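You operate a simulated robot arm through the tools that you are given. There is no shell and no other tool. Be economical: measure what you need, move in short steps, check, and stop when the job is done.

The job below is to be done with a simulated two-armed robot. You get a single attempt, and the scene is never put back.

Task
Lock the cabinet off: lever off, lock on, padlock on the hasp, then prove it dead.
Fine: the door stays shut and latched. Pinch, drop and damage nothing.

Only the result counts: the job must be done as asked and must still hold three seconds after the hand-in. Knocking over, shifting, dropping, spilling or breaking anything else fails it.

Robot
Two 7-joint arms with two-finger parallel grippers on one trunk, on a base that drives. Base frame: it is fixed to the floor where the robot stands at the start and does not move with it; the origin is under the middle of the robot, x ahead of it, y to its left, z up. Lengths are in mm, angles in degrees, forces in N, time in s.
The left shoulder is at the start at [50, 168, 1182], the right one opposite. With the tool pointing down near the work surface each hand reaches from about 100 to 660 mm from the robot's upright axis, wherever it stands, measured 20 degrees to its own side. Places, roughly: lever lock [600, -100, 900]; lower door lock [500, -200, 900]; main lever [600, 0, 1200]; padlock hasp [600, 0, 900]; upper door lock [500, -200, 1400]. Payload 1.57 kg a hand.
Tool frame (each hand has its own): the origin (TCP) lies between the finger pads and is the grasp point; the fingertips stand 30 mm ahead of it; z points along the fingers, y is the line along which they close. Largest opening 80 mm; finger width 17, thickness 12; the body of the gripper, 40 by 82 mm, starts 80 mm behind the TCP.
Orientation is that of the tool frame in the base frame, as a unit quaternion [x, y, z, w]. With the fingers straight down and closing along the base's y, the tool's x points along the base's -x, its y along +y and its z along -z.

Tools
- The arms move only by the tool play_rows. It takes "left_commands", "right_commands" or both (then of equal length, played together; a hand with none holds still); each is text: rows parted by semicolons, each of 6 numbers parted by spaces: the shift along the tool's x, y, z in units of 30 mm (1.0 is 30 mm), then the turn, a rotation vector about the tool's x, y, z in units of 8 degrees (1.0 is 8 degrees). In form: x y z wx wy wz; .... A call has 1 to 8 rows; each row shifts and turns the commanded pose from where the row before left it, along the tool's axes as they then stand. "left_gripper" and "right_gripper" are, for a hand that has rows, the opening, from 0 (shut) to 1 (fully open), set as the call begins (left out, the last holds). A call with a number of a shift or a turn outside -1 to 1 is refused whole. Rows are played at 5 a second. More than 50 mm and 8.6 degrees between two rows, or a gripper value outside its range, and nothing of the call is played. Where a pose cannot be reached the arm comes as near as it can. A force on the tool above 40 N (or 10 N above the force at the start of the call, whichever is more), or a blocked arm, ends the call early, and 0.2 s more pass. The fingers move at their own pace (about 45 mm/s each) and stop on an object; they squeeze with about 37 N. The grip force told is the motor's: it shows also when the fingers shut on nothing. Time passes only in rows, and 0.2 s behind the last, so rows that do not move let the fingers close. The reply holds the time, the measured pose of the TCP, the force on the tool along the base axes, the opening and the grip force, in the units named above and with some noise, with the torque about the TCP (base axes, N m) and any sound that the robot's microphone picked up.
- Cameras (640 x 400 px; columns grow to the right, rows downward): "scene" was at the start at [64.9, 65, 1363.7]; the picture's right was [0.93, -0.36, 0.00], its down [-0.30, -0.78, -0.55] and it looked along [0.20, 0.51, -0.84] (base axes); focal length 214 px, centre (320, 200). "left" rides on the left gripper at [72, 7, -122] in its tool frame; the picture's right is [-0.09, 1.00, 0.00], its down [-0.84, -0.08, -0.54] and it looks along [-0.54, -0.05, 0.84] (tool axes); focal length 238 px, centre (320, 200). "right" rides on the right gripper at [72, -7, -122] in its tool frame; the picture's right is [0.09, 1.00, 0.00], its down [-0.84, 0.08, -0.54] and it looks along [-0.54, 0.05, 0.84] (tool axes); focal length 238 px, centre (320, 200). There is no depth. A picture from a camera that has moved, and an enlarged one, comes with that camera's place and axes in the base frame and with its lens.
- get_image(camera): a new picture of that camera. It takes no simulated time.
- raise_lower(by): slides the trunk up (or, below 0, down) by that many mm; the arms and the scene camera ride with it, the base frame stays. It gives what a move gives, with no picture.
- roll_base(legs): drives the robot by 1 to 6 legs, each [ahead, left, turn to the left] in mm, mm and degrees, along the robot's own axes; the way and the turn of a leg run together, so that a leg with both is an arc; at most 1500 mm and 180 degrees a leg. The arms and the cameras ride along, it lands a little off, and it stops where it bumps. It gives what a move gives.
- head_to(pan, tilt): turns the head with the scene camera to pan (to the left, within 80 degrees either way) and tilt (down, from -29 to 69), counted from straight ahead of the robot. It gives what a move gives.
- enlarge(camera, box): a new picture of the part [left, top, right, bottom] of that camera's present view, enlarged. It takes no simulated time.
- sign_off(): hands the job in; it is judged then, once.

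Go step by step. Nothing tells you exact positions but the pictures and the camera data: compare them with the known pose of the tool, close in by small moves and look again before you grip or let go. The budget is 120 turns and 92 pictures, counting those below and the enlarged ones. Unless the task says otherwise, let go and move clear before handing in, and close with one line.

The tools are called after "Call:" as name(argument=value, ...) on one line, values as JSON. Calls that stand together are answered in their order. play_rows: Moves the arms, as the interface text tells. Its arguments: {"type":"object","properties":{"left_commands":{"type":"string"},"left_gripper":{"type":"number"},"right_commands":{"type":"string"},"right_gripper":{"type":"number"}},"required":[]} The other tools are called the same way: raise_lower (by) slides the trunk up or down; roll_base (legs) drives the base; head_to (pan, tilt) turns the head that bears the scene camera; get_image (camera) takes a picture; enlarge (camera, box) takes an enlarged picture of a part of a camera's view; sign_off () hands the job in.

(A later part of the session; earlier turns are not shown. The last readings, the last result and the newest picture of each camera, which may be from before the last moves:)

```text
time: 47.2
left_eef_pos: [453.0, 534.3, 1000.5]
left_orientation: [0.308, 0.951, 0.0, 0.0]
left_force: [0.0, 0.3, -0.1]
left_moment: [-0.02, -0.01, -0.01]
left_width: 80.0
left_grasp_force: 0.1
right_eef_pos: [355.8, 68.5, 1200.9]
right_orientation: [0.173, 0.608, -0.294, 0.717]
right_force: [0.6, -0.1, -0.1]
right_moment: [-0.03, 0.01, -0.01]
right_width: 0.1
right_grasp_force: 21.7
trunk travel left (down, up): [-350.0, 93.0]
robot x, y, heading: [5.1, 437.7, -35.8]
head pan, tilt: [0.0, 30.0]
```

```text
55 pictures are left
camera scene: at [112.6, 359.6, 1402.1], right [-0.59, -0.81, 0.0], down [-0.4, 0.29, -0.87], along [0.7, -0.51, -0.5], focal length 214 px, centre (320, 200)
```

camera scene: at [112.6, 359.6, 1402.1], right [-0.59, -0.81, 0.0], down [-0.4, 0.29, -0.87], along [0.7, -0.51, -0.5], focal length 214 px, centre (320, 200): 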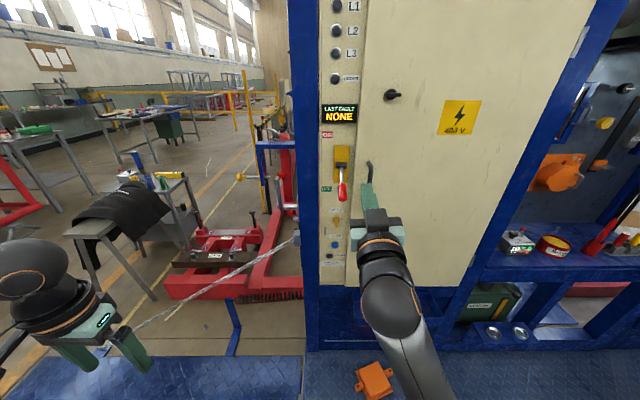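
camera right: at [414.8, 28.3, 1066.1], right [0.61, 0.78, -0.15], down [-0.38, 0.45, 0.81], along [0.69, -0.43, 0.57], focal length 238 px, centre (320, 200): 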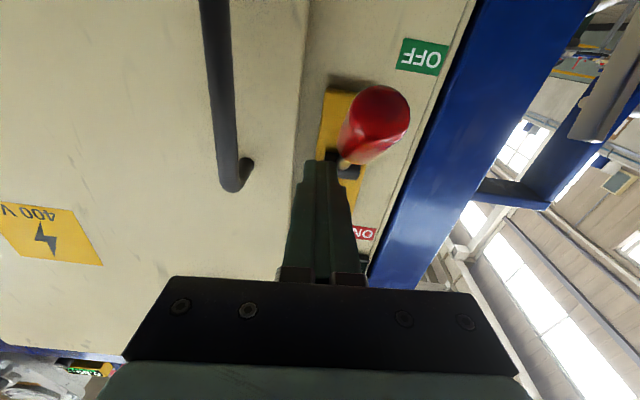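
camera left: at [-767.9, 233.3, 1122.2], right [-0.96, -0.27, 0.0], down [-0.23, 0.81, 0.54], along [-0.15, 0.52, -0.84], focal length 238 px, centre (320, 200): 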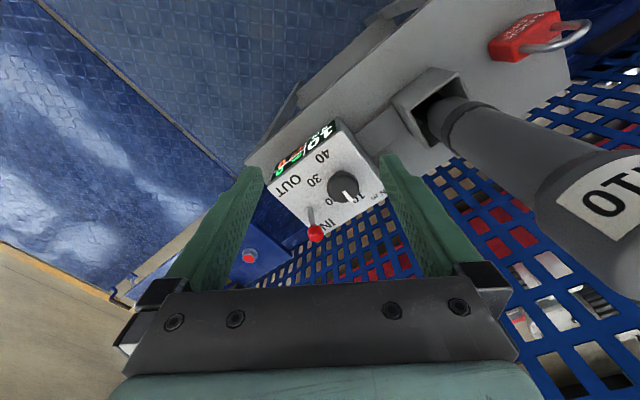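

I'll correct the right tool's orientation and raise the left hand 240 mm so that it clears the chain once the trunk is lowered.

Call:
play_rows(right_commands="0 0 0 -0.2 0.71 0.41;0 0 0 -0.2 0.71 0.41;0 0 0 0 0 0;0 0 0 0 0 0;0 0 0 0 0 0;0 0 0 0 0 0;0 0 0 0 0 0;0 0 0 0 0 0", left_commands="0 0 -1 0 0 0;0 0 -1 0 0 0;0 0 -1 0 0 0;0 0 -1 0 0 0;0 0 -1 0 0 0;0 0 -1 0 0 0;0 0 -1 0 0 0;0 0 -1 0 0 0")

Call:
raise_lower(by=-250)

Call:
get_image(camera="scene")

```text
time: 47.9
left_eef_pos: [452.2, 533.5, 1069.4]
left_orientation: [0.309, 0.951, 0.0, 0.0]
left_force: [-0.5, 0.0, 0.5]
left_moment: [0.0, 0.01, -0.01]
left_width: 79.9
left_grasp_force: 0.0
right_eef_pos: [345.7, 38.5, 1178.8]
right_orientation: [0.195, 0.682, -0.284, 0.645]
right_force: [-0.2, -0.3, -0.9]
right_moment: [-0.02, 0.03, -0.01]
right_width: 0.1
right_grasp_force: 21.2
trunk travel left (down, up): [-350.0, 93.0]
robot x, y, heading: [6.9, 435.2, -35.8]
head pan, tilt: [0.0, 30.0]
stopped in row 3 (right hand): the arm was blocked; the commanded pose is now the measured one
```

```text
time: 50.5
left_eef_pos: [452.3, 532.4, 821.2]
left_orientation: [0.308, 0.951, 0.0, 0.0]
left_force: [0.3, -0.3, 0.1]
left_moment: [0.0, 0.03, -0.02]
left_width: 80.0
left_grasp_force: 0.0
right_eef_pos: [346.5, 39.0, 928.8]
right_orientation: [0.194, 0.682, -0.283, 0.646]
right_force: [-0.3, 0.7, -0.3]
right_moment: [0.0, 0.01, 0.02]
right_width: 0.0
right_grasp_force: 21.2
trunk travel left (down, up): [-100.0, 343.0]
robot x, y, heading: [4.9, 437.8, -36.1]
head pan, tilt: [0.0, 30.0]
```

```text
54 pictures are left
camera scene: at [113.2, 359.1, 1152.0], right [-0.59, -0.81, 0.0], down [-0.41, 0.29, -0.87], along [0.7, -0.51, -0.5], focal length 214 px, centre (320, 200)
```

scene: 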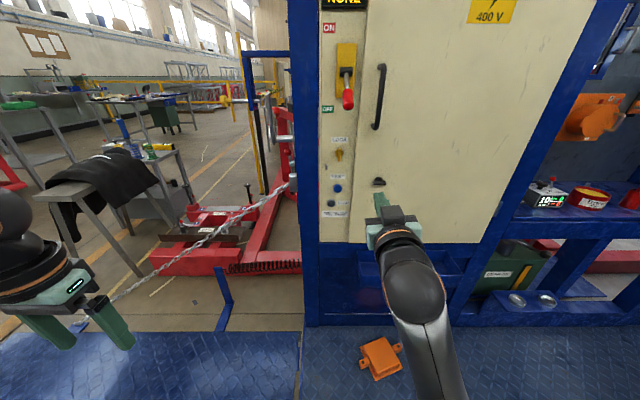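

The right arm is near a joint limit in this fold. I'll stretch it forward and up to free it, with small orientation corrections, and lift the left hand.

Call:
play_rows(right_commands="0 0 1 0 0 0;0 0 1 0 0 0;-1 0 0 0 0 0;-1 0 0 0 0 0;0 0 1 0 0 0")

Call:
play_rows(left_commands="0 0 -1 0 0 0;0 0 -1 0 0 0;0 0 -1 0 0 0;0 0 -1 0 0 0;0 0 -1 0 0 0;0 0 -1 0 0 0")

```text
time: 51.7
left_eef_pos: [452.4, 532.9, 820.0]
left_orientation: [0.308, 0.951, -0.001, 0.0]
left_force: [0.8, -0.2, -0.6]
left_moment: [0.0, 0.0, -0.01]
left_width: 80.0
left_grasp_force: 0.0
right_eef_pos: [419.6, -13.7, 987.9]
right_orientation: [0.195, 0.684, -0.281, 0.644]
right_force: [-0.3, 0.3, 0.4]
right_moment: [-0.02, 0.03, -0.04]
right_width: 0.1
right_grasp_force: 22.0
trunk travel left (down, up): [-100.0, 343.0]
robot x, y, heading: [7.6, 435.1, -35.9]
head pan, tilt: [0.0, 30.0]
```

```text
time: 53.1
left_eef_pos: [453.3, 531.5, 1000.5]
left_orientation: [0.308, 0.951, 0.0, 0.0]
left_force: [0.8, -0.7, -0.7]
left_moment: [0.01, 0.0, -0.01]
left_width: 79.7
left_grasp_force: 0.0
right_eef_pos: [420.0, -13.5, 987.6]
right_orientation: [0.196, 0.682, -0.283, 0.645]
right_force: [-0.1, -0.1, 0.3]
right_moment: [0.02, -0.02, -0.04]
right_width: 0.1
right_grasp_force: 20.9
trunk travel left (down, up): [-100.0, 343.0]
robot x, y, heading: [7.6, 432.0, -36.0]
head pan, tilt: [0.0, 30.0]
```

Call:
play_rows(right_commands="0 0 0 -0.25 -0.05 0.48;0 0 0 -0.25 -0.05 0.48;0 0 0 0 0 0", right_gripper=0.4)

Call:
get_image(camera="scene")

Call:
get_image(camera="right")

```text
time: 53.9
left_eef_pos: [453.5, 532.0, 1000.9]
left_orientation: [0.308, 0.951, 0.0, 0.0]
left_force: [0.1, 0.2, 0.7]
left_moment: [-0.01, 0.0, -0.03]
left_width: 79.7
left_grasp_force: 0.0
right_eef_pos: [417.5, -17.4, 993.8]
right_orientation: [0.214, 0.669, -0.222, 0.677]
right_force: [0.0, 0.6, 0.1]
right_moment: [0.01, 0.02, -0.03]
right_width: 31.9
right_grasp_force: 0.1
trunk travel left (down, up): [-100.0, 343.0]
robot x, y, heading: [6.5, 437.3, -35.9]
head pan, tilt: [0.0, 30.0]
```

```text
53 pictures are left
camera scene: at [113.2, 359.1, 1152.0], right [-0.59, -0.81, 0.0], down [-0.41, 0.29, -0.87], along [0.7, -0.51, -0.5], focal length 214 px, centre (320, 200)
```

scene: 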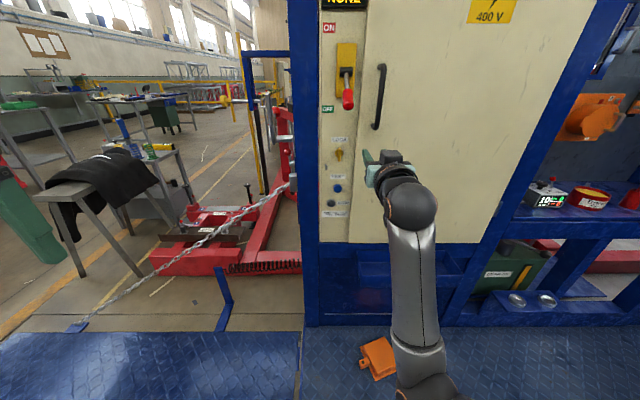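

```text
52 pictures are left
camera right: at [315.8, 48.6, 921.8], right [0.59, 0.8, -0.1], down [-0.4, 0.39, 0.83], along [0.71, -0.44, 0.55], focal length 238 px, centre (320, 200)
```

right: 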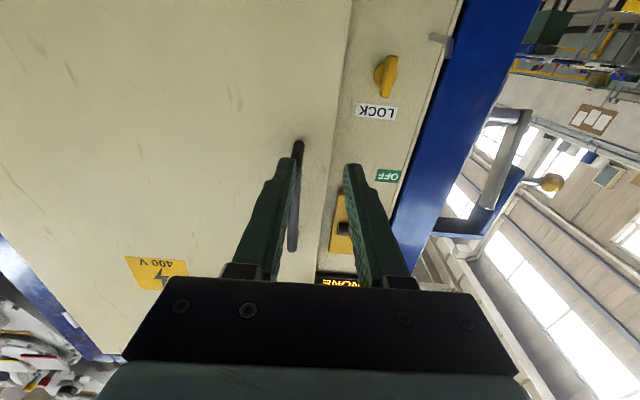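

Triangulated, the LOCK knob is at about (578, -52, 950). I line up in front of it.

Call:
play_rows(right_commands="0 0.73 0 0 0 0;0 0.73 0 0 0 0;0 0.74 0 0 0 0;0.75 0 0 0 0 0;0.75 0 0 0 0 0;0 0 0.9 0 0 0;0 0 0.9 0 0 0")

Call:
enlarge(camera="scene", box=[310, 110, 430, 230])

Call:
get_image(camera="right")

```text
time: 55.2
left_eef_pos: [453.9, 533.0, 1001.4]
left_orientation: [0.309, 0.951, 0.0, 0.0]
left_force: [-1.1, 0.0, 0.1]
left_moment: [0.0, 0.0, 0.01]
left_width: 80.1
left_grasp_force: 0.0
right_eef_pos: [454.1, 37.1, 1027.7]
right_orientation: [0.198, 0.617, -0.24, 0.723]
right_force: [0.1, 1.0, 0.0]
right_moment: [0.01, -0.02, -0.01]
right_width: 31.9
right_grasp_force: 0.0
trunk travel left (down, up): [-100.0, 343.0]
robot x, y, heading: [7.8, 437.4, -36.0]
head pan, tilt: [0.0, 30.0]
stopped in row 6 (right hand): the arm was blocked; the commanded pose is now the measured one
```

```text
3.33 times, centred on (370, 170) of scene
camera zoom: at [113.2, 359.1, 1152.0], right [-0.59, -0.81, 0.0], down [-0.41, 0.29, -0.87], along [0.7, -0.51, -0.5], focal length 715 px, centre (153, 300)
```

zoom: 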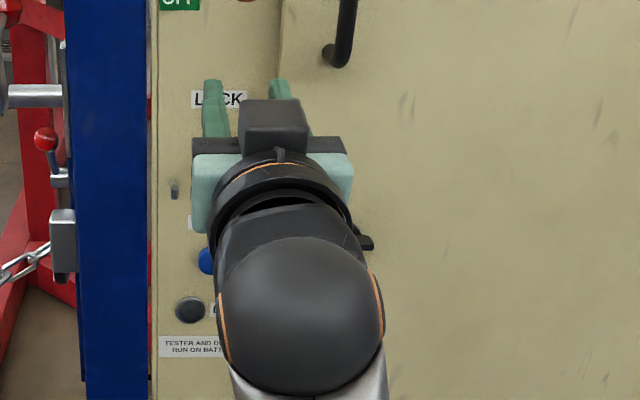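

```text
50 pictures are left
camera right: at [361.3, 95.5, 937.8], right [0.6, 0.79, -0.1], down [-0.49, 0.46, 0.74], along [0.63, -0.39, 0.67], focal length 238 px, centre (320, 200)
```

right: 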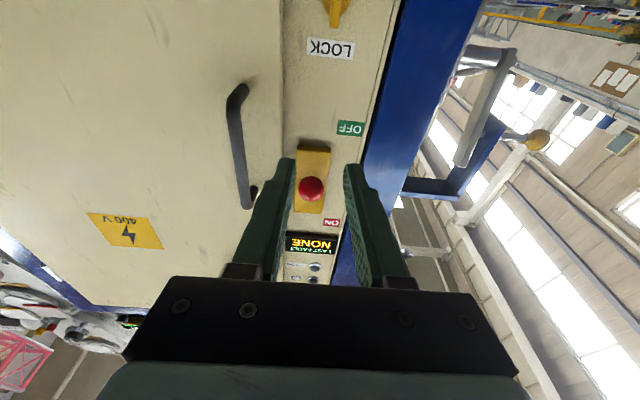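

The arm jams when folded with the tool level. I'll extend it forward first, then correct the pitch as the arm straightens.

Call:
play_rows(right_commands="0.1 0 0.8 0 0 0;0.1 0 0.8 0 0 0;0 0 0.7 0 0.4 0;0 0 0.4 0 0.4 0;0 0 0 0 0.35 0")

Call:
get_image(camera="right")

```text
time: 56.4
left_eef_pos: [453.9, 532.1, 1000.9]
left_orientation: [0.308, 0.951, 0.0, 0.0]
left_force: [-0.1, 0.2, 0.1]
left_moment: [0.0, 0.03, 0.01]
left_width: 80.1
left_grasp_force: 0.0
right_eef_pos: [520.8, -10.0, 1031.2]
right_orientation: [0.216, 0.675, -0.222, 0.67]
right_force: [0.3, -0.3, -0.2]
right_moment: [0.03, 0.01, 0.0]
right_width: 32.0
right_grasp_force: 0.1
trunk travel left (down, up): [-100.0, 343.0]
robot x, y, heading: [9.3, 438.2, -36.0]
head pan, tilt: [0.0, 30.0]
```

```text
49 pictures are left
camera right: at [417.1, 57.0, 961.2], right [0.59, 0.8, -0.1], down [-0.39, 0.39, 0.84], along [0.71, -0.45, 0.54], focal length 238 px, centre (320, 200)
```

right: 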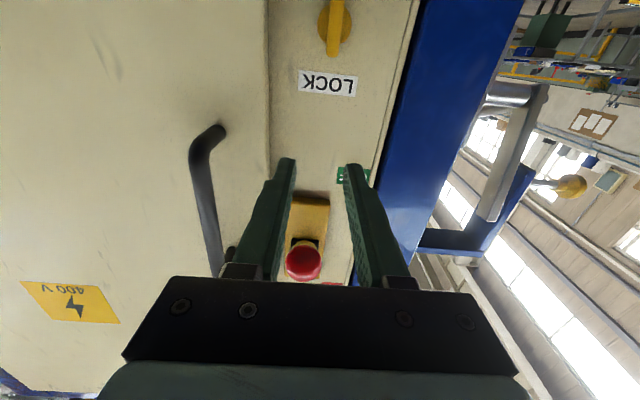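

The arm is well again with the tool level. Laterally it is on the knob, so I lower by about 83 mm.

Call:
play_rows(right_commands="0.7 0.1 0 0 0 0;0.7 0 0 0 0 0;0.7 0 0 0 0 0;0.67 0 0 0 0 0")

Call:
enlarge(camera="scene", box=[310, 110, 430, 230])

Call:
get_image(camera="right")

```text
time: 57.4
left_eef_pos: [452.7, 531.1, 1001.7]
left_orientation: [0.308, 0.951, 0.0, 0.001]
left_force: [-0.8, -0.1, 0.5]
left_moment: [0.0, -0.01, 0.03]
left_width: 79.8
left_grasp_force: 0.2
right_eef_pos: [519.2, -14.7, 949.1]
right_orientation: [0.217, 0.672, -0.23, 0.67]
right_force: [0.5, -0.2, 0.3]
right_moment: [-0.01, 0.0, 0.04]
right_width: 32.0
right_grasp_force: 0.0
trunk travel left (down, up): [-100.0, 343.0]
robot x, y, heading: [7.1, 433.3, -36.0]
head pan, tilt: [0.0, 30.0]
```

```text
3.33 times, centred on (370, 170) of scene
camera zoom: at [113.3, 359.1, 1152.0], right [-0.59, -0.81, 0.0], down [-0.41, 0.29, -0.87], along [0.7, -0.51, -0.5], focal length 715 px, centre (153, 300)
```

zoom: 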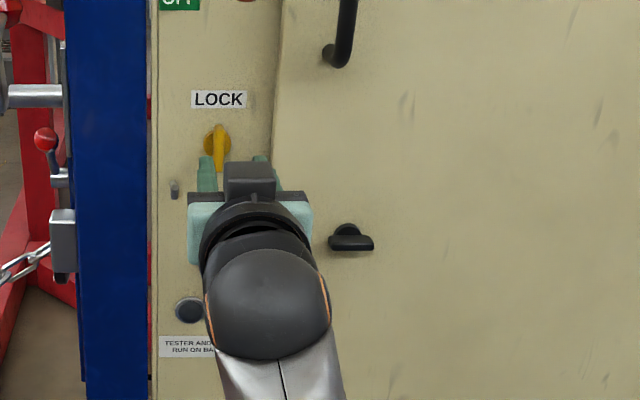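

```text
47 pictures are left
camera right: at [416.4, 52.4, 878.6], right [0.6, 0.8, -0.11], down [-0.38, 0.4, 0.83], along [0.71, -0.45, 0.54], focal length 238 px, centre (320, 200)
```

right: 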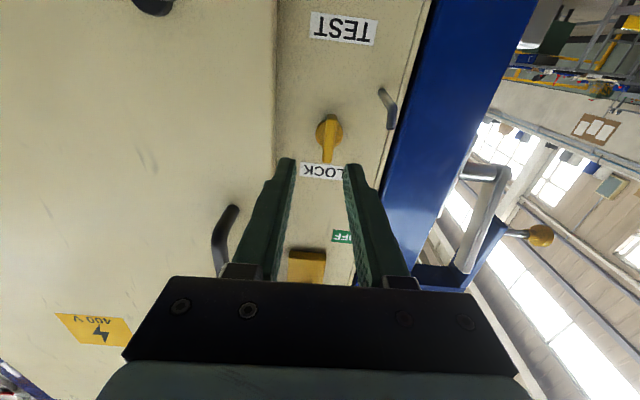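

The LOCK knob's bar is vertical. I shift left 6 mm, go forward 56 mm and close on it.

Call:
play_rows(right_commands="0 0.22 0 0 0 0;0 0 0.7 0 0 0;0 0 0.7 0 0 0;0 0 0.47 0 0 0")

Call:
enlarge(camera="right", box=[240, 40, 440, 240])

```text
time: 58.4
left_eef_pos: [453.7, 531.5, 1000.4]
left_orientation: [0.309, 0.951, 0.0, 0.0]
left_force: [0.1, -0.5, -0.4]
left_moment: [-0.01, -0.02, -0.01]
left_width: 79.7
left_grasp_force: 0.1
right_eef_pos: [570.8, -33.3, 947.0]
right_orientation: [0.217, 0.674, -0.222, 0.67]
right_force: [0.4, -0.4, 0.2]
right_moment: [0.03, -0.02, 0.02]
right_width: 32.1
right_grasp_force: 0.0
trunk travel left (down, up): [-100.0, 343.0]
robot x, y, heading: [11.8, 436.1, -35.7]
head pan, tilt: [0.0, 30.0]
```

```text
2.00 times, centred on (340, 140) of right
camera zoom: at [467.4, 32.8, 877.7], right [0.58, 0.81, -0.1], down [-0.39, 0.39, 0.84], along [0.71, -0.45, 0.54], focal length 477 px, centre (280, 320)
```

zoom: 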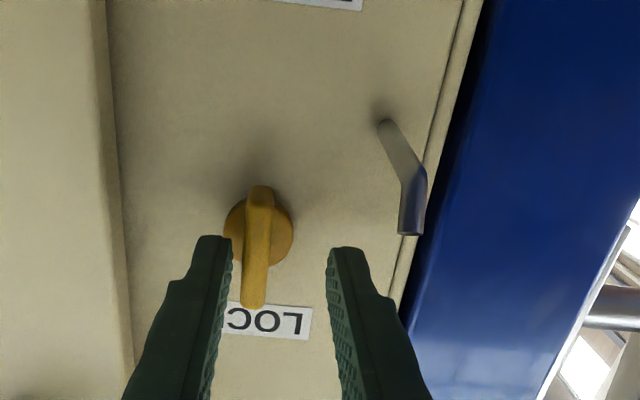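

The view is clear: the hasp peg comes out and bends upward at its end. The knob bar is 7 mm to the right of the finger middle, so I shift and close.

Call:
play_rows(right_commands="0 -0.25 0 0 0 0;0 0 0 0 0 0")

Call:
play_rows(right_commands="0 0 0 0 0 0;0 0 0 0 0 0;0 0 0 0 0 0", right_gripper=0)

Call:
enlarge(camera="right", box=[240, 40, 440, 240])

```text
time: 59.0
left_eef_pos: [453.4, 532.6, 1000.3]
left_orientation: [0.309, 0.951, 0.0, 0.0]
left_force: [-0.4, -0.7, 0.1]
left_moment: [-0.01, 0.0, -0.02]
left_width: 80.1
left_grasp_force: 0.0
right_eef_pos: [566.3, -40.3, 947.5]
right_orientation: [0.217, 0.674, -0.221, 0.671]
right_force: [-1.2, 0.2, -0.4]
right_moment: [-0.03, -0.04, 0.02]
right_width: 32.0
right_grasp_force: 0.1
trunk travel left (down, up): [-100.0, 343.0]
robot x, y, heading: [8.5, 436.4, -35.8]
head pan, tilt: [0.0, 30.0]
```

```text
time: 59.8
left_eef_pos: [453.7, 533.0, 1000.5]
left_orientation: [0.307, 0.952, 0.0, 0.0]
left_force: [-0.9, 0.6, -0.4]
left_moment: [-0.02, 0.0, 0.01]
left_width: 79.9
left_grasp_force: 0.1
right_eef_pos: [565.3, -41.3, 947.3]
right_orientation: [0.216, 0.675, -0.221, 0.67]
right_force: [1.1, 1.0, 0.7]
right_moment: [0.23, -0.21, 0.21]
right_width: 9.1
right_grasp_force: 27.7
trunk travel left (down, up): [-100.0, 343.0]
robot x, y, heading: [8.7, 434.3, -35.7]
head pan, tilt: [0.0, 30.0]
```

```text
2.00 times, centred on (340, 140) of right
camera zoom: at [462.6, 26.1, 877.8], right [0.59, 0.8, -0.1], down [-0.39, 0.39, 0.84], along [0.71, -0.45, 0.54], focal length 477 px, centre (280, 320)
```

zoom: 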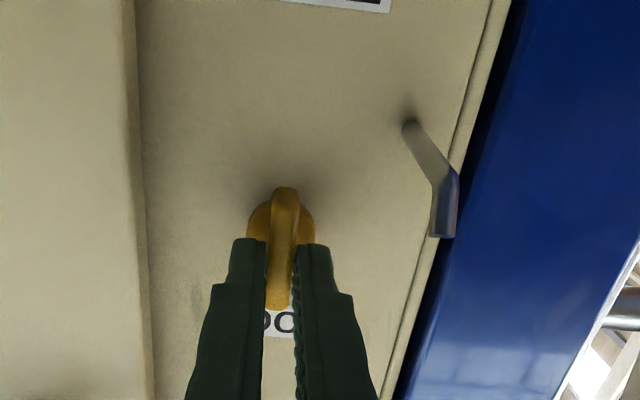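

The knob is gripped. I try turning it clockwise (as seen from the front) in small steps.

Call:
play_rows(right_commands="0 0 0 0 0 0.6;0 0 0 0 0 0.6;0 0 0 0 0 0.6")

Call:
enlarge(camera="right", box=[240, 40, 440, 240])

```text
time: 60.6
left_eef_pos: [451.8, 532.6, 1001.3]
left_orientation: [0.308, 0.951, 0.0, 0.001]
left_force: [0.1, 0.3, -0.6]
left_moment: [0.0, 0.03, -0.02]
left_width: 79.9
left_grasp_force: 0.0
right_eef_pos: [564.8, -41.0, 949.5]
right_orientation: [0.3, 0.642, -0.136, 0.692]
right_force: [-11.9, 8.9, -5.4]
right_moment: [-0.05, 0.01, 0.13]
right_width: 9.0
right_grasp_force: 27.7
trunk travel left (down, up): [-100.0, 343.0]
robot x, y, heading: [6.4, 435.9, -35.5]
head pan, tilt: [0.0, 30.0]
```

```text
2.00 times, centred on (340, 140) of right
camera zoom: at [472.8, 40.3, 878.4], right [0.58, 0.8, 0.15], down [-0.51, 0.21, 0.83], along [0.63, -0.56, 0.53], focal length 477 px, centre (280, 320)
```

zoom: 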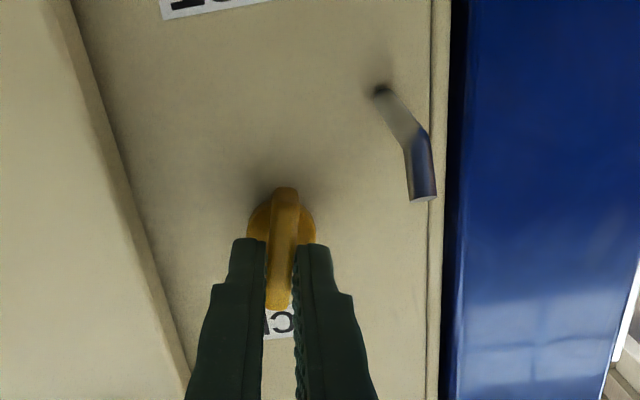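

The knob turns with the hand at low torque. I continue, easing back slightly.

Call:
play_rows(right_commands="0 0 -0.07 0 0 0;0 0 0 0 0 0.6;0 0 0 0 0 0.6;0 0 0 0 0 0.6;0 0 0 0 0 0.6;0 0 0 0 0 0.6")

```text
time: 62.0
left_eef_pos: [453.2, 531.6, 1000.7]
left_orientation: [0.309, 0.951, -0.001, 0.0]
left_force: [1.1, -0.1, 0.0]
left_moment: [0.01, 0.01, -0.02]
left_width: 80.2
left_grasp_force: 0.0
right_eef_pos: [563.6, -41.7, 948.3]
right_orientation: [0.426, 0.565, 0.012, 0.707]
right_force: [13.7, -13.1, 5.2]
right_moment: [0.04, 0.02, 0.29]
right_width: 9.2
right_grasp_force: 27.6
trunk travel left (down, up): [-100.0, 343.0]
robot x, y, heading: [5.1, 435.8, -35.7]
head pan, tilt: [0.0, 30.0]
```

Call:
play_rows(right_commands="0 0 0.04 0 0 0;0 0 0 0 0 0.6;0 0 0 0 0 0.6;0 0 0 0 0 0.6;0 0 0 0 0 0.6;0 0 0 0 0 0.6")

Call:
enlarge(camera="right", box=[200, 20, 440, 240])

```text
time: 63.4
left_eef_pos: [453.1, 531.9, 1000.6]
left_orientation: [0.309, 0.951, 0.001, 0.001]
left_force: [0.0, -0.5, -0.8]
left_moment: [0.0, -0.02, 0.04]
left_width: 80.1
left_grasp_force: 0.0
right_eef_pos: [563.0, -42.7, 947.0]
right_orientation: [0.537, 0.464, 0.157, 0.687]
right_force: [-10.7, -3.0, -5.8]
right_moment: [0.21, 0.25, 0.52]
right_width: 8.9
right_grasp_force: 27.8
trunk travel left (down, up): [-100.0, 343.0]
robot x, y, heading: [8.7, 437.1, -36.1]
head pan, tilt: [0.0, 30.0]
```

```text
1.82 times, centred on (320, 130) of right
camera zoom: at [501.0, 79.0, 909.0], right [0.33, 0.44, 0.84], down [-0.85, -0.25, 0.46], along [0.41, -0.86, 0.29], focal length 433 px, centre (320, 327)
```

zoom: 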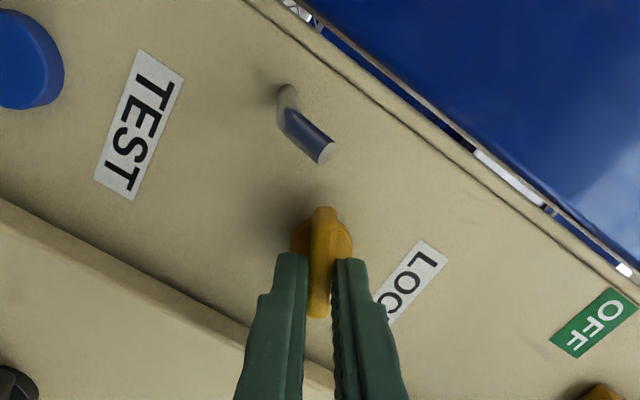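

About 62° turned; I continue to 90°.

Call:
play_rows(right_commands="0 0 0 0 0 0.6;0 0 0 0 0 0.6;0 0 0 0 0 0.6;0 0 0 0 0 0.6;0 0 0 0 0 0.6;0 0 0 0 0 0.5")

Call:
get_image(camera="right")

```text
time: 64.8
left_eef_pos: [452.0, 530.6, 1002.1]
left_orientation: [0.308, 0.951, 0.0, 0.001]
left_force: [0.3, 0.2, 0.3]
left_moment: [0.0, 0.04, -0.02]
left_width: 79.9
left_grasp_force: 0.1
right_eef_pos: [563.1, -43.1, 945.9]
right_orientation: [0.634, 0.322, 0.318, 0.627]
right_force: [-24.6, 4.5, -16.3]
right_moment: [0.12, 0.24, -0.14]
right_width: 8.6
right_grasp_force: 27.7
trunk travel left (down, up): [-100.0, 343.0]
robot x, y, heading: [8.6, 436.5, -35.9]
head pan, tilt: [0.0, 30.0]
```

```text
42 pictures are left
camera right: at [508.1, 87.9, 941.3], right [0.06, 0.07, 1.0], down [-0.93, -0.36, 0.08], along [0.36, -0.93, 0.04], focal length 238 px, centre (320, 200)
```

right: 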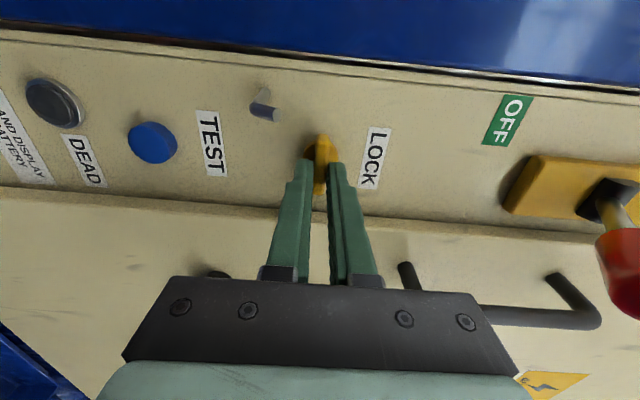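

The knob is at 90°. I open slightly and back out to see whether it holds.

Call:
play_rows(right_commands="0 0 0 0 0 0;0 0 0 0 0 0", right_gripper=0.4)

Call:
play_rows(right_commands="0 0 -0.8 0 0 0;0 0 -0.8 0 0 0;0 0 -0.8 0 0 0")

Call:
get_image(camera="right")

Call:
get_image(camera="scene")

```text
time: 65.4
left_eef_pos: [452.8, 532.5, 1001.1]
left_orientation: [0.309, 0.951, 0.0, 0.001]
left_force: [0.2, -0.8, 0.4]
left_moment: [-0.02, -0.05, -0.02]
left_width: 80.0
left_grasp_force: 0.1
right_eef_pos: [566.1, -40.7, 948.9]
right_orientation: [0.629, 0.322, 0.32, 0.631]
right_force: [0.9, -0.1, 0.1]
right_moment: [0.02, 0.01, -0.01]
right_width: 32.0
right_grasp_force: 0.1
trunk travel left (down, up): [-100.0, 343.0]
robot x, y, heading: [4.8, 434.3, -35.8]
head pan, tilt: [0.0, 30.0]
```

```text
time: 66.2
left_eef_pos: [452.4, 531.5, 1002.4]
left_orientation: [0.308, 0.951, 0.0, -0.001]
left_force: [0.2, 0.5, -1.6]
left_moment: [-0.02, -0.03, -0.04]
left_width: 80.1
left_grasp_force: 0.1
right_eef_pos: [502.1, -10.8, 956.4]
right_orientation: [0.627, 0.317, 0.313, 0.639]
right_force: [-1.6, 0.5, -0.4]
right_moment: [0.02, 0.02, 0.04]
right_width: 32.0
right_grasp_force: 0.0
trunk travel left (down, up): [-100.0, 343.0]
robot x, y, heading: [6.4, 433.7, -36.1]
head pan, tilt: [0.0, 30.0]
```

```text
41 pictures are left
camera right: at [448.6, 121.3, 948.6], right [0.05, 0.09, 0.99], down [-0.94, -0.34, 0.08], along [0.34, -0.94, 0.07], focal length 238 px, centre (320, 200)
```

right: 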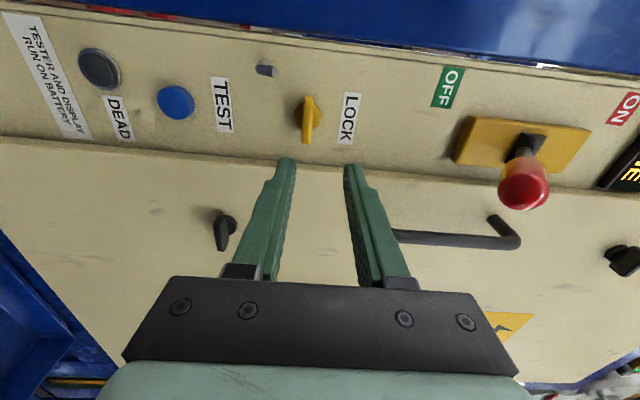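

```text
40 pictures are left
camera scene: at [113.2, 359.1, 1152.0], right [-0.59, -0.81, 0.0], down [-0.41, 0.29, -0.87], along [0.7, -0.51, -0.5], focal length 214 px, centre (320, 200)
```

scene: 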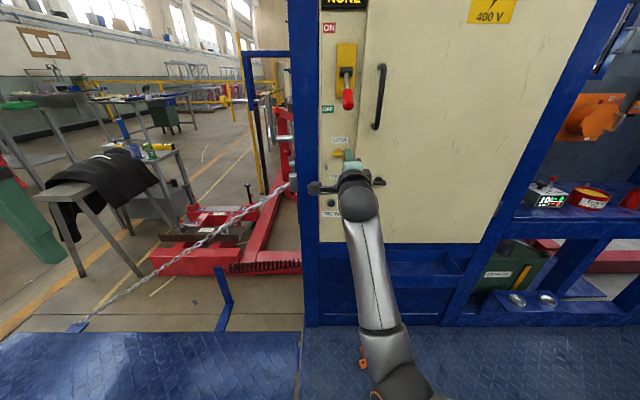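

Lever off, lock bar horizontal. Next the padlock: I back the base off, then pitch the right hand down and fold it so that the turn to the cart is safe.

Call:
roll_base(legs=[[-200, 0, 0]])

Call:
play_rows(right_commands="0 0 0 1 0 0;0 0 0 1 0 0;0 0 0 1 0 0;0 0 0 1 0 0;0 0 0 1 0 0;0 0 0 1 0 0")

Call:
play_rows(right_commands="0 0 0 1 0 0;0 0 0 1 0 0;0 0 0 1 0 0;0 0 0 1 0 0;0 0 0 1 0 0;0 0 0 0 0 0")

Call:
get_image(camera="scene")

```text
time: 67.8
left_eef_pos: [289.8, 651.5, 999.7]
left_orientation: [0.308, 0.951, 0.0, 0.0]
left_force: [-1.0, 0.8, -0.6]
left_moment: [0.01, 0.05, -0.02]
left_width: 80.0
left_grasp_force: 0.1
right_eef_pos: [341.4, 110.7, 952.3]
right_orientation: [0.627, 0.32, 0.312, 0.638]
right_force: [0.0, -0.1, -0.1]
right_moment: [-0.02, 0.02, 0.02]
right_width: 32.2
right_grasp_force: 0.0
trunk travel left (down, up): [-100.0, 343.0]
robot x, y, heading: [-155.7, 553.8, -35.8]
head pan, tilt: [0.0, 30.0]
```

```text
time: 69.2
left_eef_pos: [289.4, 652.0, 1000.4]
left_orientation: [0.307, 0.952, 0.0, 0.0]
left_force: [0.1, -0.7, -0.5]
left_moment: [0.0, 0.0, 0.0]
left_width: 80.1
left_grasp_force: 0.0
right_eef_pos: [339.9, 111.9, 952.4]
right_orientation: [0.832, 0.42, 0.155, 0.327]
right_force: [0.3, -0.2, 0.3]
right_moment: [0.0, 0.03, 0.01]
right_width: 32.2
right_grasp_force: 0.0
trunk travel left (down, up): [-100.0, 343.0]
robot x, y, heading: [-153.2, 555.5, -35.8]
head pan, tilt: [0.0, 30.0]
```

```text
time: 70.6
left_eef_pos: [289.3, 651.2, 1001.5]
left_orientation: [0.308, 0.951, 0.0, 0.0]
left_force: [0.7, -0.1, 0.0]
left_moment: [0.0, 0.01, 0.02]
left_width: 79.9
left_grasp_force: 0.1
right_eef_pos: [285.5, 124.1, 939.5]
right_orientation: [0.89, 0.446, 0.033, 0.085]
right_force: [-0.1, 0.5, 0.0]
right_moment: [0.01, -0.02, 0.0]
right_width: 32.3
right_grasp_force: 0.1
right hand out of reach, approached as far as the arm can: row 3, 4, 5
trunk travel left (down, up): [-100.0, 343.0]
robot x, y, heading: [-154.2, 556.4, -35.6]
head pan, tilt: [0.0, 30.0]
```

```text
39 pictures are left
camera scene: at [-50.1, 477.4, 1152.0], right [-0.58, -0.81, 0.0], down [-0.41, 0.29, -0.87], along [0.7, -0.51, -0.5], focal length 214 px, centre (320, 200)
```

scene: 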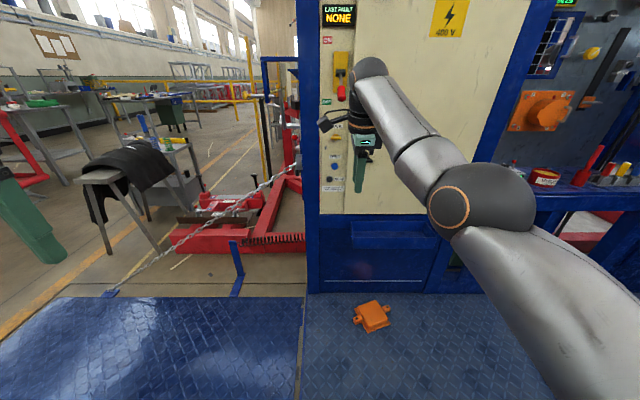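

The right arm unfolded to an elbow-up pose. I pull it in toward the robot, then drive to near the cart and turn left to face it.

Call:
play_rows(right_commands="0 -1 0 0 0 0;0 -1 0 0 0 0;0 -1 0 0 0 0;0 -1 0 0 0 0;0 -1 0 0 0 0;0 -1 0 0 0 0;0 -1 0 0 0 0;0 -1 0 0 0 0")

Call:
roll_base(legs=[[0, -488, 0], [120, 0, 0]])

```text
time: 72.4
left_eef_pos: [289.3, 652.1, 1000.6]
left_orientation: [0.308, 0.951, 0.0, 0.001]
left_force: [0.0, 0.3, 0.5]
left_moment: [0.0, 0.02, -0.02]
left_width: 80.0
left_grasp_force: 0.0
right_eef_pos: [286.4, 161.0, 946.0]
right_orientation: [0.89, 0.446, 0.033, 0.086]
right_force: [-0.1, -0.2, 0.5]
right_moment: [0.01, -0.03, -0.01]
right_width: 31.8
right_grasp_force: 0.0
right hand out of reach, approached as far as the arm can: row 1, 2, 3, 4, 5, 6, 7, 8
trunk travel left (down, up): [-100.0, 343.0]
robot x, y, heading: [-158.2, 554.3, -35.8]
head pan, tilt: [0.0, 30.0]
```

```text
time: 76.2
left_eef_pos: [94.7, 179.7, 1000.2]
left_orientation: [0.306, 0.952, -0.001, 0.0]
left_force: [0.9, 0.1, -0.3]
left_moment: [-0.03, 0.0, 0.02]
left_width: 79.9
left_grasp_force: 0.1
right_eef_pos: [91.6, -310.3, 944.8]
right_orientation: [0.89, 0.447, 0.032, 0.086]
right_force: [0.6, -0.5, 0.0]
right_moment: [-0.01, 0.0, 0.01]
right_width: 31.9
right_grasp_force: 0.1
trunk travel left (down, up): [-100.0, 343.0]
robot x, y, heading: [-351.0, 85.4, -35.6]
head pan, tilt: [0.0, 30.0]
```

The arm can't retract with this roll. I unroll the wrist first.

Call:
play_rows(right_commands="0 0 0 0 0 -1;0 0 0 0 0 -1;0 0 0 0 0 -1;0 0 0 0 0 -1;0 0 0 0 0 -1;0 0 0 0 0 -1;0 0 0 0 0 -1;0 0 0 0 0 -1")

Call:
play_rows(right_commands="0 0 0 0 0 -1;0 0 0 0 0 -1;0 0 0 0 0 -1;0 0 0 0 0 -0.25;0 0 0 0 0 0")

Call:
get_image(camera="scene")

```text
time: 78.0
left_eef_pos: [95.9, 180.4, 1000.8]
left_orientation: [0.306, 0.952, 0.0, 0.0]
left_force: [-0.2, -0.2, -0.3]
left_moment: [-0.01, 0.0, -0.03]
left_width: 79.9
left_grasp_force: 0.0
right_eef_pos: [92.2, -310.3, 944.2]
right_orientation: [0.517, 0.851, -0.018, 0.09]
right_force: [0.6, 0.7, 0.1]
right_moment: [0.03, 0.0, 0.02]
right_width: 32.1
right_grasp_force: 0.1
trunk travel left (down, up): [-100.0, 343.0]
robot x, y, heading: [-353.6, 79.7, -35.4]
head pan, tilt: [0.0, 30.0]
```

```text
time: 79.2
left_eef_pos: [95.6, 178.3, 1001.0]
left_orientation: [0.307, 0.952, -0.001, 0.0]
left_force: [0.2, 0.1, 0.7]
left_moment: [-0.03, 0.04, 0.01]
left_width: 80.2
left_grasp_force: 0.1
right_eef_pos: [93.4, -309.7, 945.1]
right_orientation: [0.313, 0.945, -0.038, 0.085]
right_force: [0.4, 0.4, -0.8]
right_moment: [-0.03, 0.03, -0.02]
right_width: 32.0
right_grasp_force: 0.0
trunk travel left (down, up): [-100.0, 343.0]
robot x, y, heading: [-349.1, 76.8, -35.7]
head pan, tilt: [0.0, 30.0]
```

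```text
38 pictures are left
camera scene: at [-244.2, 4.1, 1152.0], right [-0.58, -0.81, 0.0], down [-0.41, 0.29, -0.87], along [0.7, -0.5, -0.5], focal length 214 px, centre (320, 200)
```

scene: 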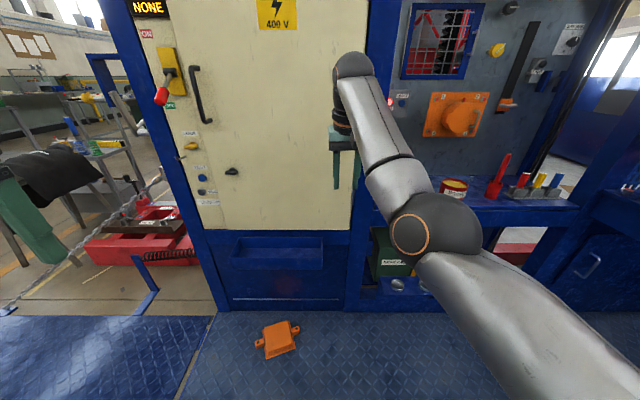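

Unrolled; now I retract the right hand, with tool +x toward the robot.

Call:
play_rows(right_commands="1 0 0 0 0 0;1 0 0 0 0 0;1 0 0 0 0 0;1 0 0 0 0 0;1 -0.5 0 0 0 0;1 -0.5 0 0 0 0;1 -0.5 0 0 0 0;1 -0.5 0 0 0 0")

```text
time: 81.0
left_eef_pos: [94.9, 180.0, 1001.3]
left_orientation: [0.306, 0.952, 0.0, 0.0]
left_force: [-0.3, 0.4, -0.4]
left_moment: [0.03, 0.01, 0.0]
left_width: 80.0
left_grasp_force: 0.1
right_eef_pos: [93.0, -291.4, 961.4]
right_orientation: [0.313, 0.945, -0.038, 0.084]
right_force: [-0.9, -0.2, -0.1]
right_moment: [-0.05, -0.01, 0.0]
right_width: 31.9
right_grasp_force: 0.0
right hand out of reach, approached as far as the arm can: row 1, 2, 3, 4, 5, 6, 7, 8
trunk travel left (down, up): [-100.0, 343.0]
robot x, y, heading: [-350.4, 79.7, -35.4]
head pan, tilt: [0.0, 30.0]
```

The wrist is at its limit because the hand is too high relative to the shoulder. I lower the hand to relieve it.

Call:
play_rows(right_commands="0 0 1 0 0 0;0 0 1 0 0 0;0 0 1 0 0 0;0 0 1 0 0 0;0 0 1 0 0 0;0 0 0 0 0 0;0 0 0 0 0 0")

Call:
get_image(camera="scene")

```text
time: 82.6
left_eef_pos: [94.6, 179.6, 1001.2]
left_orientation: [0.305, 0.952, 0.0, 0.0]
left_force: [-0.9, -0.1, 0.5]
left_moment: [-0.02, 0.0, 0.02]
left_width: 80.1
left_grasp_force: 0.1
right_eef_pos: [117.3, -311.1, 813.3]
right_orientation: [0.313, 0.945, -0.037, 0.084]
right_force: [0.4, -0.1, 0.2]
right_moment: [0.03, 0.02, 0.0]
right_width: 31.9
right_grasp_force: 0.0
right hand out of reach, approached as far as the arm can: row 2
trunk travel left (down, up): [-100.0, 343.0]
robot x, y, heading: [-350.7, 81.2, -35.5]
head pan, tilt: [0.0, 30.0]
```

```text
37 pictures are left
camera scene: at [-244.2, 4.1, 1152.0], right [-0.58, -0.81, 0.0], down [-0.41, 0.29, -0.87], along [0.7, -0.5, -0.5], focal length 214 px, centre (320, 200)
```

scene: 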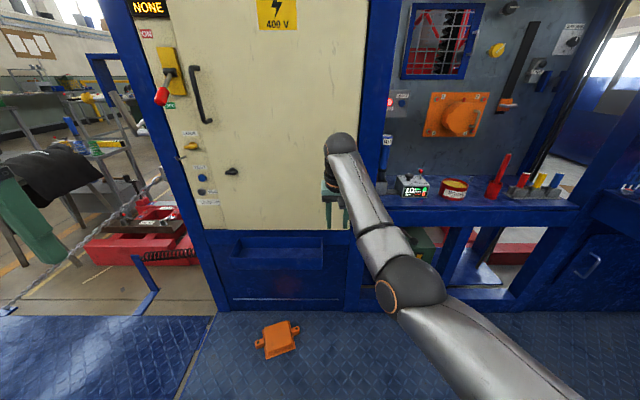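

Call:
play_rows(right_commands="1 0 0 0 0 0;1 0 0 0 0 0;1 0 0 0 0 0;1 0 0 0 0 0;1 -0.4 0 0 0 0;1 -0.4 0 0 0 0;1 -0.4 0 0 0 0;1 -0.4 0 0 0 0")

```text
time: 84.4
left_eef_pos: [95.5, 178.5, 1001.2]
left_orientation: [0.306, 0.952, 0.0, 0.0]
left_force: [0.3, -0.3, 1.9]
left_moment: [-0.02, 0.01, 0.01]
left_width: 79.9
left_grasp_force: 0.0
right_eef_pos: [41.2, -282.2, 698.8]
right_orientation: [0.321, 0.941, -0.051, 0.098]
right_force: [-0.1, 0.9, 0.0]
right_moment: [-0.02, 0.0, 0.01]
right_width: 32.0
right_grasp_force: 0.0
right hand out of reach, approached as far as the arm can: row 1, 2, 3, 4, 5, 6, 7, 8
trunk travel left (down, up): [-100.0, 343.0]
robot x, y, heading: [-346.2, 80.1, -35.8]
head pan, tilt: [0.0, 30.0]
```

The right arm stays extended about 550 mm ahead, so I'll use it for the padlock instead. I raise it, move to the middle of the platform where a turn has room, and turn left toward the cart.

Call:
play_rows(right_commands="0 0 -1 0 0 0;0 0 -1 0 0 0;0 0 -1 0 0 0;0 0 -1 0 0 0;0 0 -1 0 0 0;0 0 -1 0 0 0;0 0 -1 0 0 0;0 0 -1 0 0 0")

Call:
raise_lower(by=150)

Call:
roll_base(legs=[[0, 243, 0], [120, 0, 0]])

```text
time: 86.2
left_eef_pos: [95.3, 178.2, 999.4]
left_orientation: [0.305, 0.952, 0.0, 0.001]
left_force: [-0.9, 0.4, 0.0]
left_moment: [0.01, 0.0, 0.01]
left_width: 80.0
left_grasp_force: 0.1
right_eef_pos: [114.3, -274.5, 864.9]
right_orientation: [0.314, 0.945, -0.037, 0.085]
right_force: [0.6, -0.2, 0.4]
right_moment: [-0.01, 0.0, 0.0]
right_width: 31.9
right_grasp_force: 0.0
right hand out of reach, approached as far as the arm can: row 1, 2, 3, 4, 5, 6, 7, 8
trunk travel left (down, up): [-100.0, 343.0]
robot x, y, heading: [-348.9, 83.1, -35.5]
head pan, tilt: [0.0, 30.0]
```

```text
time: 87.9
left_eef_pos: [95.5, 179.2, 1150.4]
left_orientation: [0.306, 0.952, 0.0, 0.0]
left_force: [0.0, -0.1, 0.0]
left_moment: [-0.01, 0.02, 0.01]
left_width: 80.0
left_grasp_force: 0.1
right_eef_pos: [114.5, -274.3, 1013.0]
right_orientation: [0.312, 0.946, -0.037, 0.083]
right_force: [0.3, 0.2, -0.3]
right_moment: [0.03, 0.01, 0.02]
right_width: 32.0
right_grasp_force: 0.1
trunk travel left (down, up): [-250.0, 193.0]
robot x, y, heading: [-350.0, 79.3, -35.6]
head pan, tilt: [0.0, 30.0]
```

```text
time: 90.6
left_eef_pos: [338.1, 309.4, 1149.6]
left_orientation: [0.307, 0.952, -0.001, 0.0]
left_force: [0.4, 0.0, 0.3]
left_moment: [0.02, 0.03, 0.0]
left_width: 80.0
left_grasp_force: 0.1
right_eef_pos: [355.8, -145.0, 1014.2]
right_orientation: [0.315, 0.945, -0.038, 0.084]
right_force: [-0.9, -0.1, 0.2]
right_moment: [0.03, 0.0, -0.03]
right_width: 32.0
right_grasp_force: 0.0
trunk travel left (down, up): [-250.0, 193.0]
robot x, y, heading: [-108.5, 209.3, -35.8]
head pan, tilt: [0.0, 30.0]
```

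Call:
roll_base(legs=[[0, 0, 105], [0, 0, 103]])

Call:
head_to(pan=0, tilt=25)

Call:
get_image(camera="scene")

```text
time: 99.8
left_eef_pos: [-443.4, -97.1, 1151.3]
left_orientation: [0.999, -0.047, -0.002, 0.0]
left_force: [0.1, 0.0, -0.3]
left_moment: [-0.02, 0.02, 0.03]
left_width: 79.9
left_grasp_force: 0.1
right_eef_pos: [-687.9, 284.0, 1014.6]
right_orientation: [0.994, -0.055, -0.091, -0.014]
right_force: [-0.2, -0.2, 0.1]
right_moment: [0.03, 0.01, -0.02]
right_width: 31.9
right_grasp_force: 0.1
trunk travel left (down, up): [-250.0, 193.0]
robot x, y, heading: [-109.0, 211.7, 174.6]
head pan, tilt: [0.0, 30.0]
```

```text
time: 100.5
left_eef_pos: [-444.2, -97.8, 1151.7]
left_orientation: [0.999, -0.047, 0.0, 0.0]
left_force: [0.1, -0.4, 0.4]
left_moment: [-0.04, -0.01, -0.02]
left_width: 80.0
left_grasp_force: 0.0
right_eef_pos: [-687.7, 283.7, 1013.7]
right_orientation: [0.994, -0.056, -0.091, -0.014]
right_force: [-0.7, 0.0, 0.1]
right_moment: [0.01, -0.01, 0.01]
right_width: 32.0
right_grasp_force: 0.0
trunk travel left (down, up): [-250.0, 193.0]
robot x, y, heading: [-109.1, 207.6, 174.6]
head pan, tilt: [0.0, 25.0]
```

```text
36 pictures are left
camera scene: at [-239.7, 223.3, 1309.9], right [0.09, 1.0, 0.0], down [0.42, -0.04, -0.91], along [-0.9, 0.08, -0.42], focal length 214 px, centre (320, 200)
```

scene: 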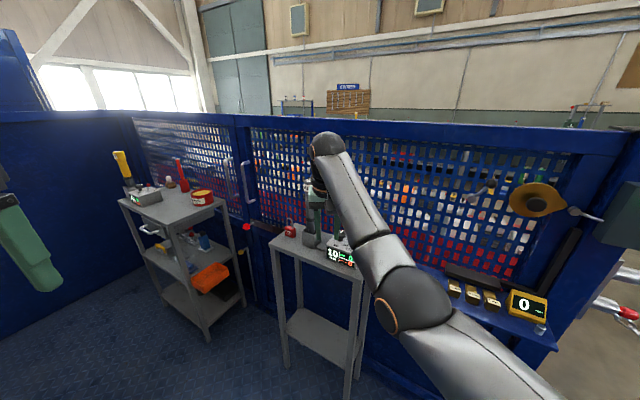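

The padlock is on the cart's left end. I zoom to see how it faces.

Call:
enlarge(camera="scene", box=[255, 190, 375, 290])

Call:
get_image(camera="right")

```text
4.00 times, centred on (315, 240) of scene
camera zoom: at [-239.7, 223.3, 1309.9], right [0.09, 1.0, 0.0], down [0.42, -0.04, -0.91], along [-0.9, 0.08, -0.42], focal length 858 px, centre (340, 40)
```

zoom: 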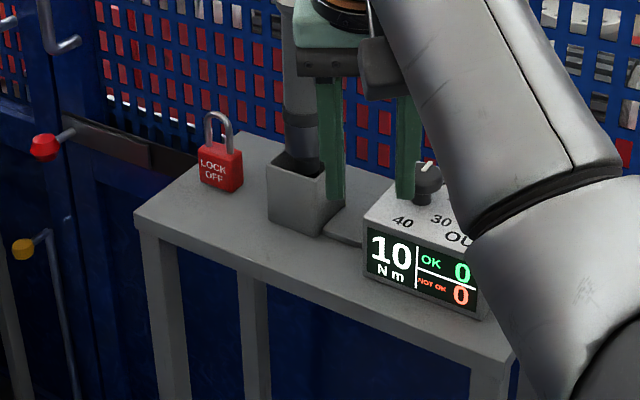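

```text
34 pictures are left
camera right: at [-594.7, 279.0, 1122.9], right [-0.02, -1.0, -0.04], down [-0.73, -0.01, 0.68], along [-0.68, 0.04, -0.73], focal length 238 px, centre (320, 200)
```

right: 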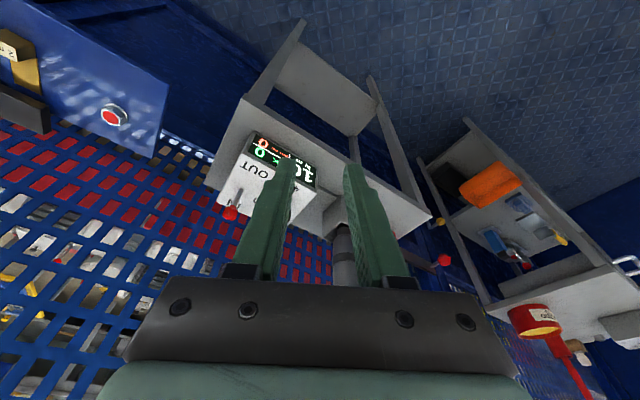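

The padlock faces the cart's front, an approach heading of about 148°. I drive around in open floor: first left, then turn, then close in partway.

Call:
roll_base(legs=[[0, 490, 0], [0, 0, -26.6], [0, 115, 0], [150, 0, 0]])

Call:
get_image(camera="scene")

Call:
get_image(camera="right")

```text
time: 106.6
left_eef_pos: [-780.9, -432.0, 1150.1]
left_orientation: [0.962, -0.274, 0.0, 0.001]
left_force: [-0.4, -0.1, 0.1]
left_moment: [0.02, 0.01, -0.03]
left_width: 80.2
left_grasp_force: 0.1
right_eef_pos: [-829.6, 18.6, 1013.6]
right_orientation: [0.956, -0.28, -0.085, -0.035]
right_force: [0.2, 0.1, 0.7]
right_moment: [-0.04, -0.02, -0.04]
right_width: 32.0
right_grasp_force: 0.1
trunk travel left (down, up): [-250.0, 193.0]
robot x, y, heading: [-338.3, -301.1, 148.3]
head pan, tilt: [0.0, 25.0]
```

```text
33 pictures are left
camera scene: at [-455.2, -235.5, 1309.8], right [0.53, 0.85, 0.0], down [0.36, -0.22, -0.91], along [-0.77, 0.48, -0.42], focal length 214 px, centre (320, 200)
```

scene: 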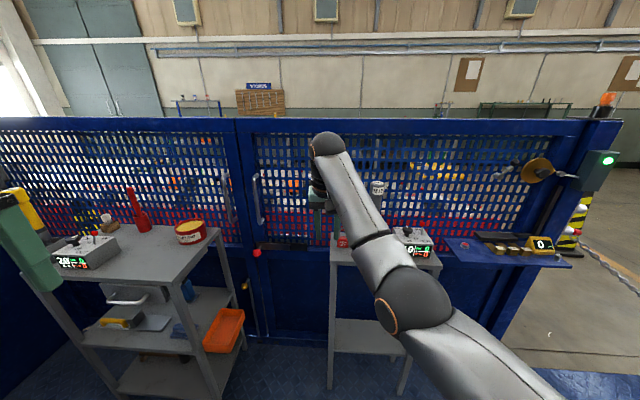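

```text
32 pictures are left
camera right: at [-748.6, -27.6, 1122.6], right [-0.47, -0.88, -0.04], down [-0.66, 0.32, 0.68], along [-0.59, 0.34, -0.73], focal length 238 px, centre (320, 200)
```

right: 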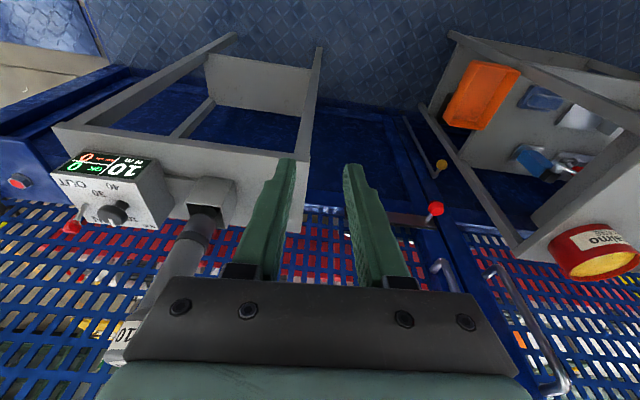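

The padlock is at about (-977, 187, ~830). I pitch the right tool to 45°, shift right 66 mm to line up with it, and open the gripper.

Call:
play_rows(right_commands="0 -0.44 0 0 -0.87 0;0 -0.44 0 0 -0.87 0;0 -0.44 0 0 -0.87 0;0 -0.44 0 0 -0.87 0;0 -0.44 0 0 -0.87 0", right_gripper=1)

Call:
get_image(camera="right")

Call:
enlarge(camera="scene", box=[290, 180, 450, 300])

```text
time: 107.8
left_eef_pos: [-779.3, -432.7, 1150.8]
left_orientation: [0.962, -0.274, -0.001, 0.0]
left_force: [-1.0, -0.4, -0.2]
left_moment: [0.01, 0.0, 0.01]
left_width: 80.1
left_grasp_force: 0.0
right_eef_pos: [-798.0, 76.4, 1015.3]
right_orientation: [0.886, -0.258, -0.367, -0.118]
right_force: [0.4, -0.1, -0.5]
right_moment: [-0.02, 0.01, 0.03]
right_width: 80.1
right_grasp_force: 0.0
right hand out of reach, approached as far as the arm can: row 1
trunk travel left (down, up): [-250.0, 193.0]
robot x, y, heading: [-343.9, -305.6, 148.3]
head pan, tilt: [0.0, 25.0]
```

```text
31 pictures are left
camera right: at [-679.7, 6.8, 1051.1], right [-0.49, -0.87, -0.08], down [-0.22, 0.03, 0.97], along [-0.85, 0.49, -0.21], focal length 238 px, centre (320, 200)
```

right: 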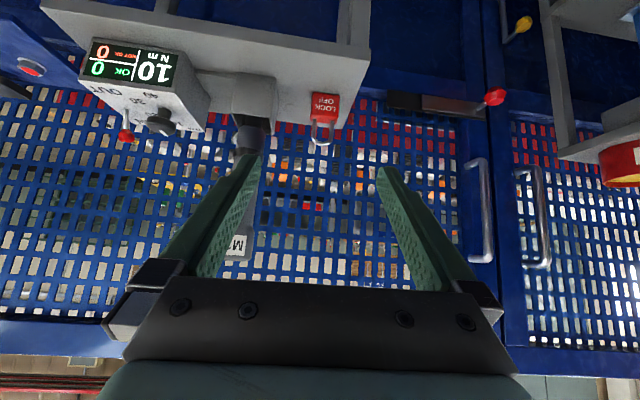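

```text
3.33 times, centred on (370, 240) of scene
camera zoom: at [-454.6, -235.8, 1310.0], right [0.53, 0.85, 0.0], down [0.36, -0.22, -0.91], along [-0.77, 0.48, -0.42], focal length 715 px, centre (153, 67)
```

zoom: 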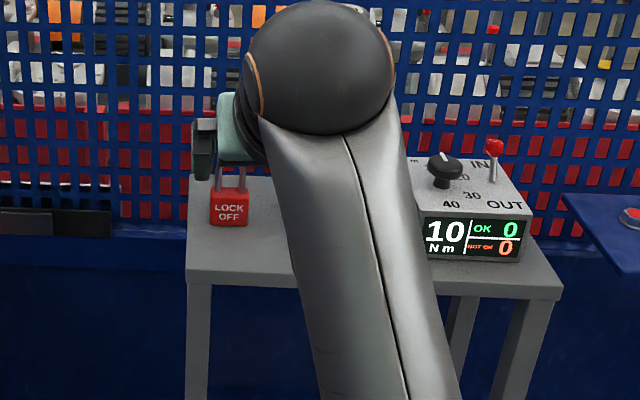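

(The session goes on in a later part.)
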